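You operate a simulated robot arm through the tools that you are given. There is no shell and no other tool. Be economical: measure what you need, move in short steps, check, and stop when the job is done.

Carry out the task below with a simulated robot arm. There is one attempt and no reset: what you move stays moved.

Task
Press the dial set key three times.
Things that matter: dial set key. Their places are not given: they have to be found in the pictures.

Only the result counts: the job must be done as asked and must still hold three seconds after the hand-in. Knocking over, shifting, dropping, spilling or breaking anything else fails it.

Robot
A 6-joint arm with a two-finger parallel gripper, fixed in place. Base frame: the origin is at the foot of the arm, x ahead of it, y to its left, z up. Readings come in mm, degrees, newtons and seconds.
Its first joint turns from -66.0 to 66.0 degrees. Payload 2.9 kg.
Tool frame: the origin (TCP) lies between the finger pads and is the grasp point; the fingertips stand 30 mm ahead of it; z points along the fingers, y is the line along which they close. Largest opening 110 mm; finger width 20, thickness 10; the body of the gripper, 48 by 112 mm, starts 55 mm behind the TCP.
Orientation is told as [roll, pitch, yaw] about the base's x, y, z axes, in that order, counted from this pose: with the fingers straight down and closing along the base's y, the tool's x points along the base's -x, its y along +y and its z along -z.

Tools
- The arm moves only by the tool apply_moves. Its argument "plan" is a list of rows, each a list of 3 entries, a list of its own where there are three numbers: the shift along the tool's x, y, z in units of 30 mm (1.0 is 30 mm), then the turn, a rotation vector about the tool's x, y, z in units of 5 degrees (1.0 is 5 degrees), then the finger opening in m, from 0 to 0.11. In form: [[[x, y, z], [rx, ry, rz], hand], ...]. A call has 1 to 12 rows; each row shifts and turns the commanded pose from where the row before left it, along the tool's axes as they then stand. A call with a number of a shift or a turn outside -1 to 1 is refused whole. Rows are played at 5 a second. More than 50 mm and 8.6 degrees between two rows, or a gripper value outside its range, and nothing of the call is played. A pose out of reach is approached as far as the arm can. The call stops where the force on the tool passes 40 N (or 10 N more than at its start, if that is more) or the arm is blocked; 0.2 s more then pass. Each finger travels about 108 mm/s and halts on what it meets, pressing with about 39 N; the grip force reading is that of the motor and also rises with nothing between the fingers. The clock runs only during rows and for 0.2 s after the last one: add rows that do not move to give the fingers time. It gives the time, the measured TCP pose, the force on the tool (base axes), the opening and the grip force at its end, in the units of the frame above (readings bear some noise), and new pictures: "views" is both (left out), scene, wrist or none.
- Cameras (640 x 400 px; columns grow to the right, rows downward): "scene" is fixed at [99.9, 471.5, 1372.7]; the picture's right is [-0.35, -0.94, 0.00], its down [-0.62, 0.24, -0.74] and it looks along [0.70, -0.26, -0.67] (base axes); focal length 367 px, centre (320, 200). "wrist" rides on the gripper at [-36, 0, -57] in the tool frame; the picture's right is [0.00, -1.00, 0.00], its down [0.97, 0.00, -0.24] and it looks along [0.24, 0.00, 0.97] (tool axes); focal length 218 px, centre (320, 200).
- pixel_to_xyz(camera, pixels): for up to 12 pixels [column, row] of the newest picture of that camera ("zoom" is the newest enlarged one), the place [x, y, z] in the base frame of the surface seen there, good to about 2 mm. It takes no simulated time.
- zoom(camera, box): a new picture of the part [left, top, right, bottom] of that camera's present view, enlarged. It takes no simulated time.
- sign_off(): hands the job in; it is judged then, once.

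Work in short steps. Measure before you move; look again where a grasp or a placing could have gone wrong, and mend it. You have 60 turns and 120 pictures in all, those below and enlarged ones among them. Open the gripper and draw the arm clear of the work before you hand the job in, unless the task says otherwise; then end with one line.

The tools are called after "Emit:" as a command line: name --argument value ..., lists and objects as JSON in quotes. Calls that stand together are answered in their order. apply_moves: Moves the arm, as the interface text tells. Its arguments: {"type":"object","properties":{"plan":{"type":"array","items":{"type":"array"}},"views":{"type":"string","enum":["both","scene","wrist","none"]}},"required":["plan"]} The other tools are called the same way: pixel_to_xyz (camera, pixels) gives the place of the surface under pixels of a picture; zoom (camera, box) takes an enlarged picture of a part of a camera's view; sign_off () hands the job in.

At the start:

```text
clock: 0.0
position: [369.0, 284.5, 1096.7]
tcp_rot: [0.1, 0.0, -0.1]
wrist_force: [-0.7, -0.4, 0.4]
width: 110.0
gripper_force: 0.1
```

scene: 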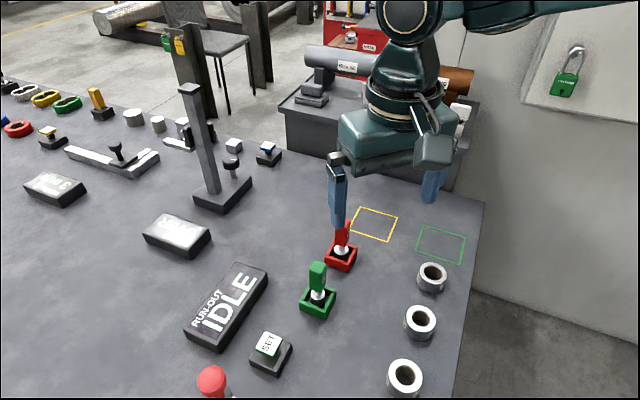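
wrist: 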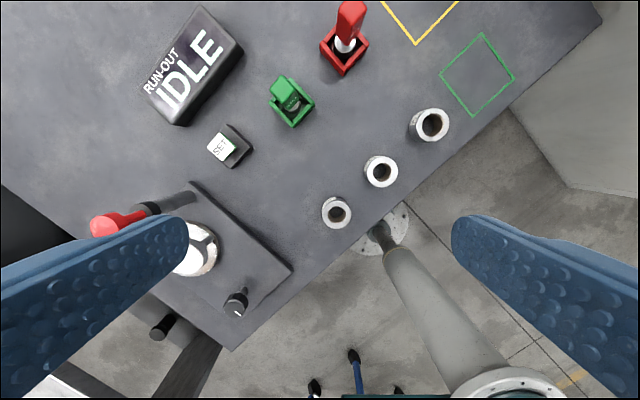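

The SET key shows at scene (268,345) and wrist (222,147). I'll zoom in and measure it.

Emit:
zoom --camera "scene" --box '[170, 250, 330, 400]'

Emit:
zoom --camera "wrist" --box '[130, 60, 290, 180]'

Emit:
pixel_to_xyz --camera "scene" --pixels '[[268, 345], [260, 344], [276, 346], [268, 337], [266, 353], [255, 358], [272, 368], [212, 380], [320, 277], [232, 290], [300, 355]]'

Emit:
pixel_to_xyz --camera "wrist" --pixels '[[221, 147], [208, 148], [230, 135], [215, 160], [236, 152], [250, 148], [105, 225], [285, 90], [195, 180]]'

```text
2.67 times, centred on (250, 325) of scene
```

zoom: 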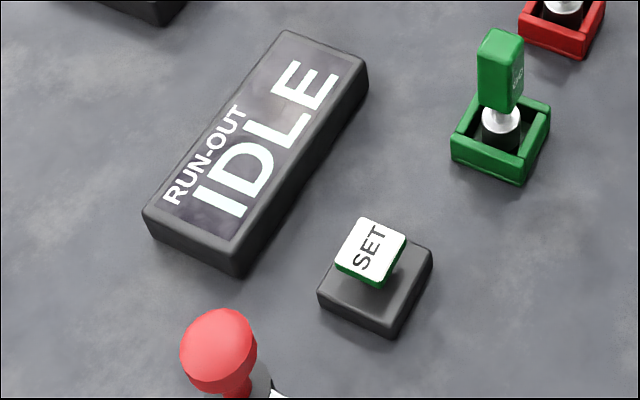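

```text
3.33 times, centred on (210, 120) of wrist
```

zoom: 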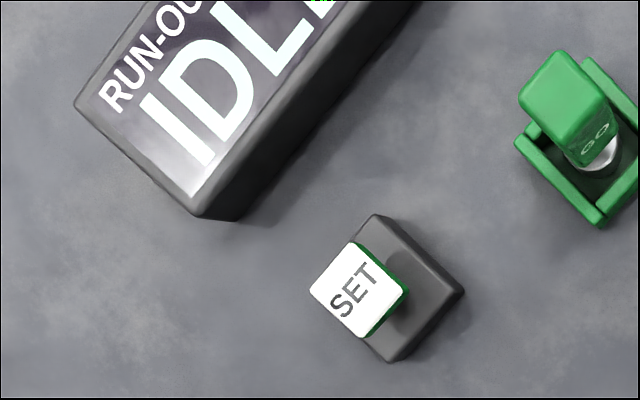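

```text
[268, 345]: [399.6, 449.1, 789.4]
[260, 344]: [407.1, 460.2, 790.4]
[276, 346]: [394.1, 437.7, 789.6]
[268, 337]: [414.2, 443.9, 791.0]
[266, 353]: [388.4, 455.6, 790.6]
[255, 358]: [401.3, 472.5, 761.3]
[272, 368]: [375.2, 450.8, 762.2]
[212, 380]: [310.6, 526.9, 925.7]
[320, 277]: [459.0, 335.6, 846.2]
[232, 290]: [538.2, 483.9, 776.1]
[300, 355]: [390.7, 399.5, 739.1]
```

```text
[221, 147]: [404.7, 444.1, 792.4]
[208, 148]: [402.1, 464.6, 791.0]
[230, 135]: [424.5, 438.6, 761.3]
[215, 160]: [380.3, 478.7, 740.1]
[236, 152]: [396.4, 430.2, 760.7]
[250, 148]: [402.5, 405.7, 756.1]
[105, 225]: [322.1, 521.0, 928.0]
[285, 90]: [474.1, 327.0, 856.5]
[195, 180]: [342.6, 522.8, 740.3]
```

SET cap centre is about (402, 449, 790), its base top about 761. I'll close the fingers and move above it at a safe height (TCP ~970).

Emit:
apply_moves --plan '[[[-0.1833, 0.914, 0.3], [0, 0, 0], 0.0], [[-0.1833, 0.914, 0.6], [0, 0, 0], 0.0], [[-0.1833, 0.914, 0.8], [0, 0, 0], 0.0], [[-0.1833, 0.914, 0.8], [0, 0, 0], 0.0], [[-0.1833, 0.914, 0.8], [0, 0, 0], 0.0], [[-0.1833, 0.914, 0.8], [0, 0, 0], 0.0], [[0, 0, 0], [0, 0, 0], 0.0], [[0, 0, 0], [0, 0, 0], 0.0]]'

```text
clock: 1.8
position: [403.7, 450.5, 974.3]
tcp_rot: [-0.1, 0.1, -0.1]
wrist_force: [-0.1, -0.8, -0.5]
width: 0.0
gripper_force: 37.7
```

scene: 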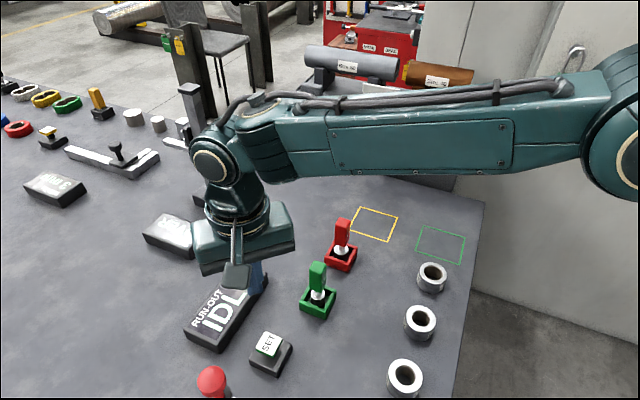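
wrist: 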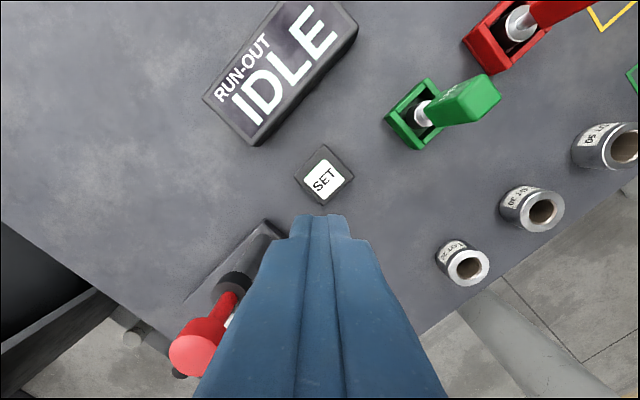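

Above the key, which is at wrist (324,178). I'll re-measure from this closer view.

Emit:
pixel_to_xyz --camera "wrist" --pixels '[[324, 179], [305, 180], [343, 178], [327, 163], [321, 195], [235, 290], [195, 345]]'

```text
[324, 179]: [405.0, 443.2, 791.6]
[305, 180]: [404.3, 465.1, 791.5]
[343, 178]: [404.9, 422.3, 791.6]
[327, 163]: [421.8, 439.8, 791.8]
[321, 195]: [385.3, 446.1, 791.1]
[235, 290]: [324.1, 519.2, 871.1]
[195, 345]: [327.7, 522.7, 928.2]
```

Centre is about (403, 446, 791). I'll descend to about 9 mm above the cap (TCP 830).

Emit:
apply_moves --plan '[[[0, -0.13, 0.8], [0, 0, 0], 0.0], [[0, 0, 1], [0, 0, 0], 0.0], [[0, 0, 1], [0, 0, 0], 0.0], [[0, 0, 1], [0, 0, 0], 0.0], [[0, 0, 0.8], [0, 0, 0], 0.0], [[0, 0, 0], [0, 0, 0], 0.0], [[0, 0, 0], [0, 0, 0], 0.0]]'

```text
clock: 3.4
position: [403.6, 446.5, 836.5]
tcp_rot: [-0.1, 0.0, 0.0]
wrist_force: [-1.4, -0.5, -0.6]
width: 0.1
gripper_force: 37.6
```

scene: 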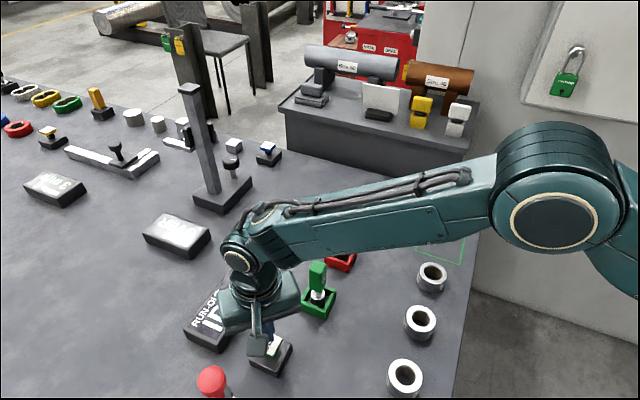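
wrist: 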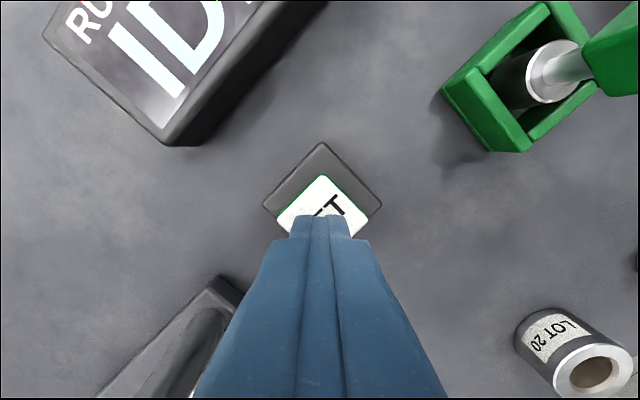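

Aligned; the tip is at about 806, cap at 791. I'll go down slowly to find the contact and the travel.

Emit:
apply_moves --plan '[[[0, 0, 0.4], [0, 0, 0], 0.0], [[0, 0, 0.07], [0, 0, 0], 0.0], [[0, 0, 0.07], [0, 0, 0], 0.0], [[0, 0, 0.07], [0, 0, 0], 0.0], [[0, 0, 0], [0, 0, 0], 0.0]]' --views "wrist"

```text
clock: 4.6
position: [401.9, 445.2, 817.5]
tcp_rot: [0.0, 0.1, 0.0]
wrist_force: [1.3, 0.8, 2.3]
width: 0.2
gripper_force: 37.6
```

wrist: 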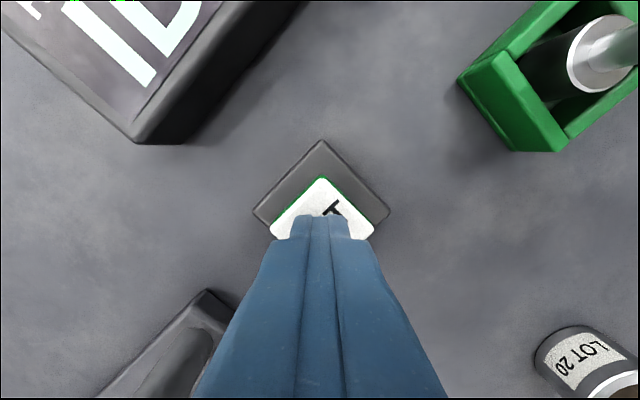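

Force is about 2 N with the tip near 788, so contact is starting. Continuing in 2 mm steps and watching the force and the key.

Emit:
apply_moves --plan '[[[0, 0, 0.07], [0, 0, 0], 0.0], [[0, 0, 0], [0, 0, 0], 0.0]]' --views "scene"

Emit:
zoom --camera "scene" --box '[170, 250, 330, 400]'

```text
clock: 5.2
position: [402.7, 446.4, 815.9]
tcp_rot: [0.0, 0.2, 0.0]
wrist_force: [-1.6, 0.6, 3.1]
width: 0.0
gripper_force: 37.7
```

scene: 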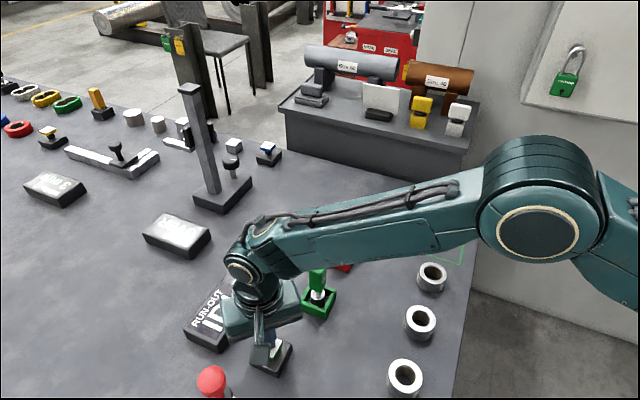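

```text
2.67 times, centred on (250, 325) of scene
```

zoom: 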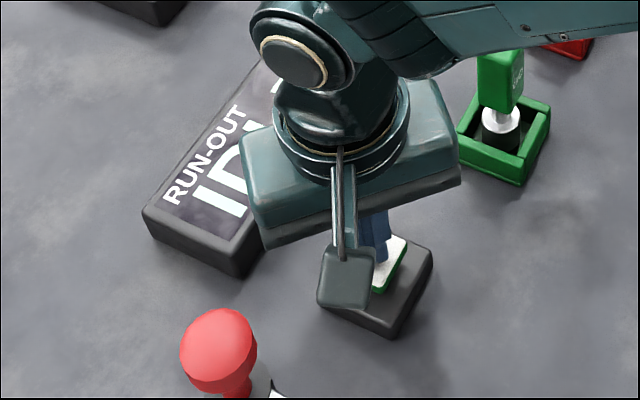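

Force rises slowly (3 N), a spring. Continuing down to look for the bottom.

Emit:
apply_moves --plan '[[[0, 0, 0.07], [0, 0, 0], 0.0], [[0, 0, 0], [0, 0, 0], 0.0]]' --views "wrist"

```text
clock: 5.8
position: [402.6, 446.1, 814.5]
tcp_rot: [0.0, 0.0, 0.0]
wrist_force: [-6.1, -1.5, 14.1]
width: 0.2
gripper_force: 37.9
```

wrist: 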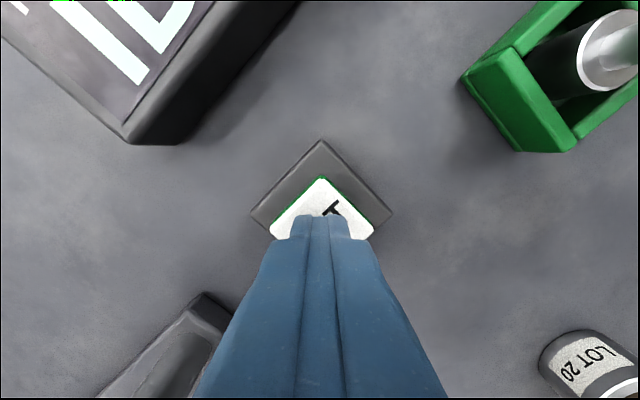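

Force jumped to 14 N: the key is at its bottom, press one. I'll raise 24 mm and look at the display.

Emit:
apply_moves --plan '[[[0, 0, -0.4], [0, 0, 0], 0.0], [[0, 0, -0.4], [0, 0, 0], 0.0], [[0, 0, 0], [0, 0, 0], 0.0]]'

Emit:
zoom --camera "scene" --box '[170, 250, 330, 400]'

```text
clock: 6.6
position: [402.4, 445.0, 837.6]
tcp_rot: [0.0, 0.2, 0.0]
wrist_force: [-0.2, 0.4, 0.5]
width: 0.1
gripper_force: 37.7
```

scene: 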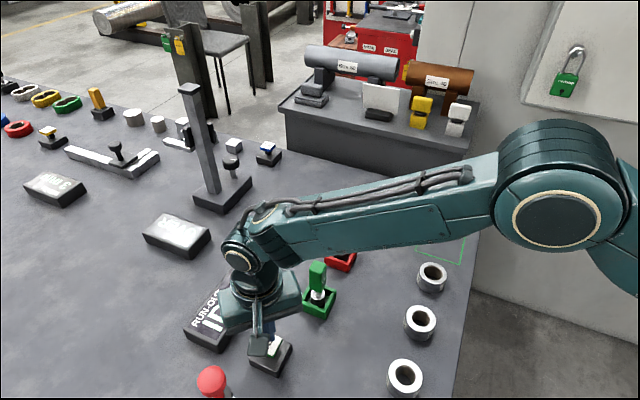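
wrist: 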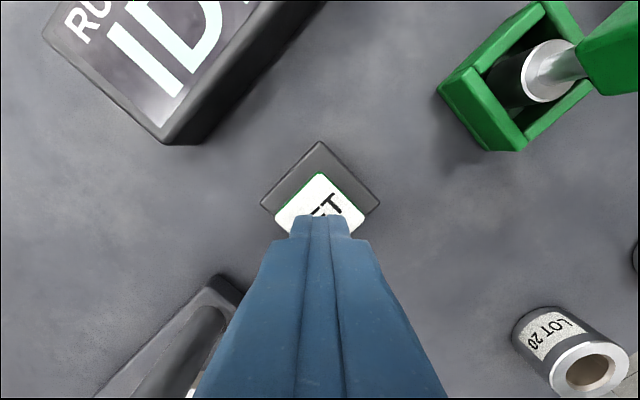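

```text
2.67 times, centred on (250, 325) of scene
```

zoom: 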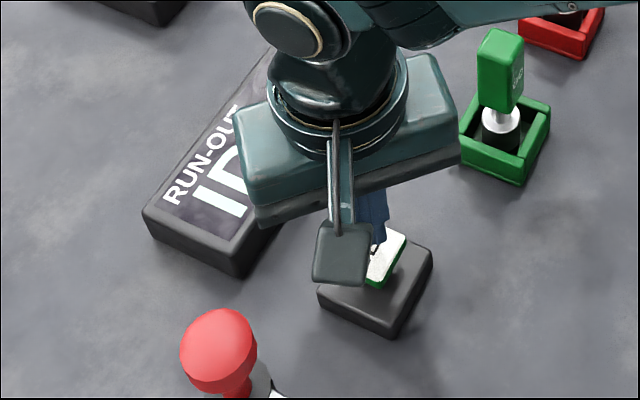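

The key sprang back and the display is unchanged. Press two: same depth (24 mm), hold.

Emit:
apply_moves --plan '[[[0, 0, 0.5], [0, 0, 0], 0.0], [[0, 0, 0.15], [0, 0, 0], 0.0], [[0, 0, 0.15], [0, 0, 0], 0.0], [[0, 0, 0], [0, 0, 0], 0.0]]' --views "none"

```text
clock: 7.6
position: [401.4, 444.8, 814.5]
tcp_rot: [0.0, 0.1, 0.0]
wrist_force: [-5.3, -2.7, 12.6]
width: 0.1
gripper_force: 38.2
```

Bottomed at 12.6 N. Releasing.

Emit:
apply_moves --plan '[[[0, 0, -0.4], [0, 0, 0], 0.0], [[0, 0, -0.4], [0, 0, 0], 0.0], [[0, 0, 0], [0, 0, 0], 0.0]]' --views "wrist"

```text
clock: 8.4
position: [402.1, 445.6, 835.9]
tcp_rot: [0.0, 0.1, 0.1]
wrist_force: [0.0, -0.7, -0.1]
width: 0.0
gripper_force: 37.8
```

wrist: 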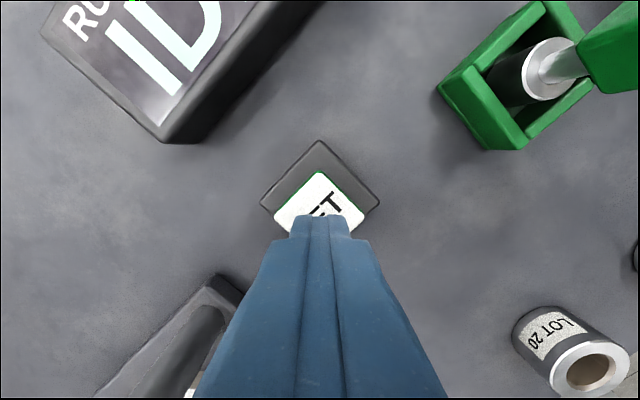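

The key is up again. Press three, same as before.

Emit:
apply_moves --plan '[[[0, 0, 0.5], [0, 0, 0], 0.0], [[0, 0, 0.15], [0, 0, 0], 0.0], [[0, 0, 0.15], [0, 0, 0], 0.0], [[0, 0, 0], [0, 0, 0], 0.0]]' --views "none"

```text
clock: 9.4
position: [402.2, 445.3, 815.1]
tcp_rot: [0.2, 0.1, -0.1]
wrist_force: [-2.7, -4.2, 11.2]
width: 0.1
gripper_force: 37.9
```

Bottomed at 11 N. I'll release, rise well clear, and open the gripper high up on the way back.

Emit:
apply_moves --plan '[[[0, 0, -0.4], [0, 0, 0], 0.0], [[0, 0, -0.8], [0, 0, 0], 0.0], [[0, 0, -1], [0, 0, 0], 0.0], [[0, 0, -1], [0, 0, 0], 0.0], [[0, 0, -1], [0, 0, 0], 0.0], [[0, 0, -1], [0, 0, 0], 0.0], [[0, 0, -1], [0, 0, 0], 0.0], [[0, -1, -1], [0, 0, 0], 0.11], [[0, -1, -1], [0, 0, 0], 0.11], [[0, -1, -1], [0, 0, 0], 0.11], [[0, -1, 0], [0, 0, 0], 0.11], [[0, -1, 0], [0, 0, 0], 0.11]]'

Emit:
zoom --camera "scene" --box '[170, 250, 330, 400]'

```text
clock: 12.0
position: [403.8, 297.4, 1089.6]
tcp_rot: [0.1, -0.1, 0.0]
wrist_force: [-0.7, -0.4, 0.8]
width: 109.9
gripper_force: 0.1
```

scene: 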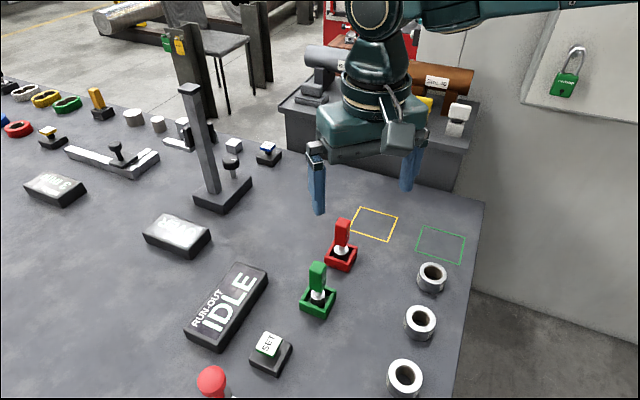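
wrist: 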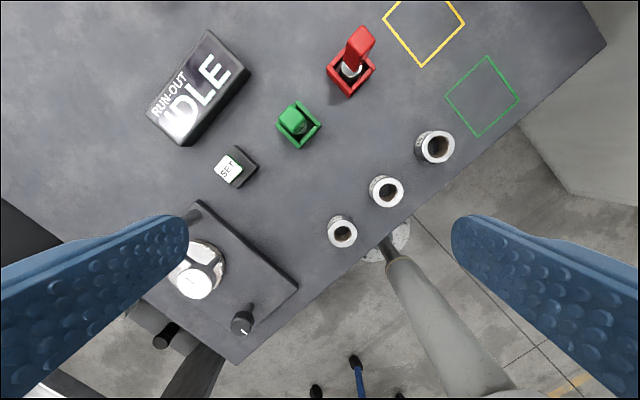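

```text
2.67 times, centred on (250, 325) of scene
```

zoom: 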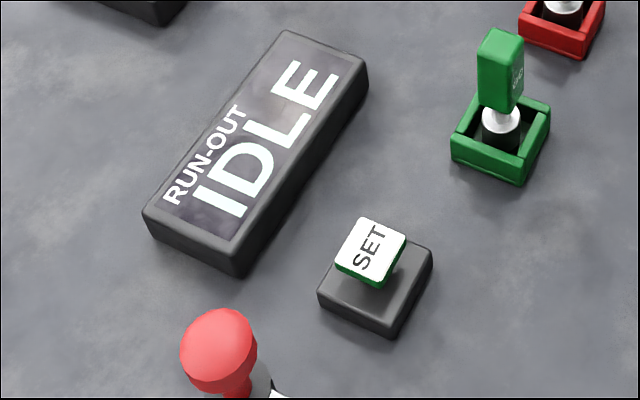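

All three presses bottomed and nothing else has shifted. I'll check the nearby dial for any reaction before handing in.

Emit:
zoom --camera "wrist" --box '[130, 190, 310, 360]'

Emit:
zoom --camera "scene" --box '[0, 70, 300, 260]'

```text
2.35 times, centred on (220, 275) of wrist
```

zoom: 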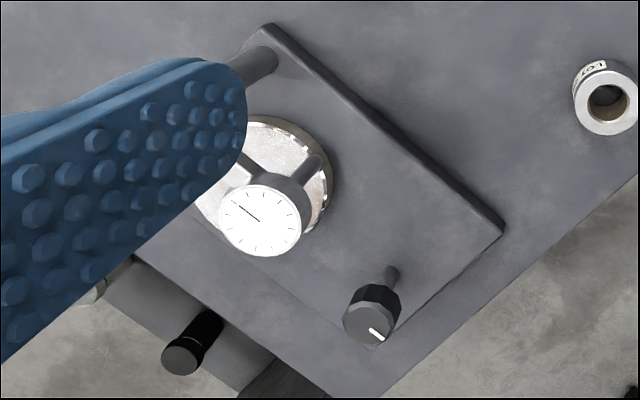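

```text
2.11 times, centred on (150, 165) of scene
```

zoom: 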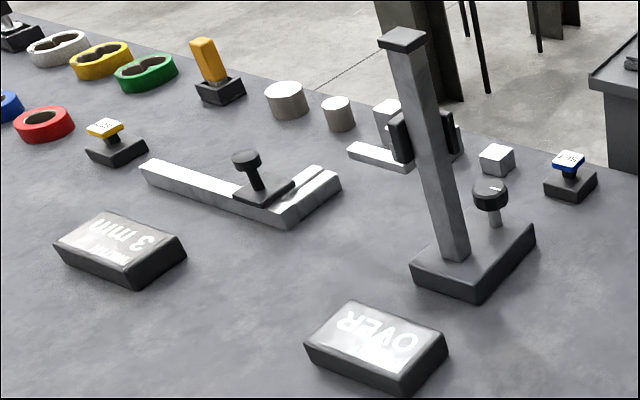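

Two other keys exist (blue at scene (268,149), yellow at (50,132)). I'll read their labels to be sure SET is the dial set key.

Emit:
zoom --camera "scene" --box '[248, 135, 288, 165]'

Emit:
zoom --camera "scene" --box '[30, 118, 75, 150]'

```text
13.33 times, centred on (268, 150) of scene
```

zoom: 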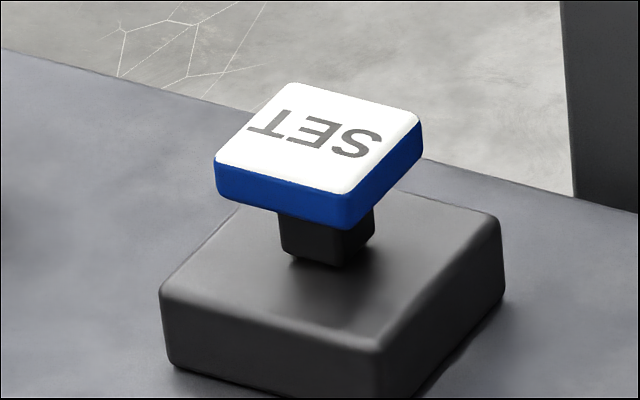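

```text
12.50 times, centred on (52, 134) of scene
```

zoom: 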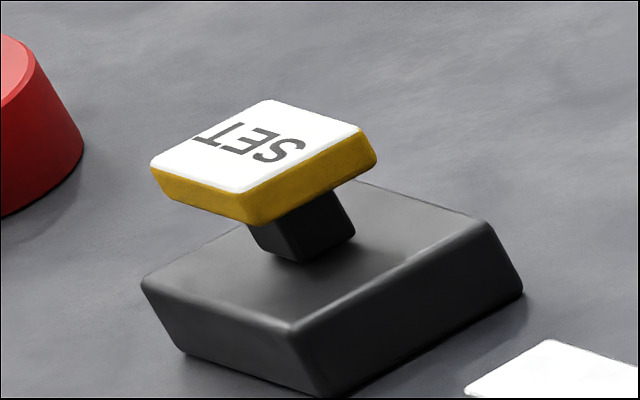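

All three stations have a SET key: yellow by the caliper, blue by the height gauge, green by the dial indicator and its run-out display. The green one I pressed is therefore the dial's; it bottomed and released three times, and the arm is clear, so I hand in.

Emit:
sign_off

```text
The job is handed in.
```

I pressed the dial's SET key (the green one) fully down three times and released it each time. The display stayed on IDLE, so bottoming out at 11–14 N is my only sign that the presses registered. The arm is clear with the gripper open, and nothing else appears to have moved.
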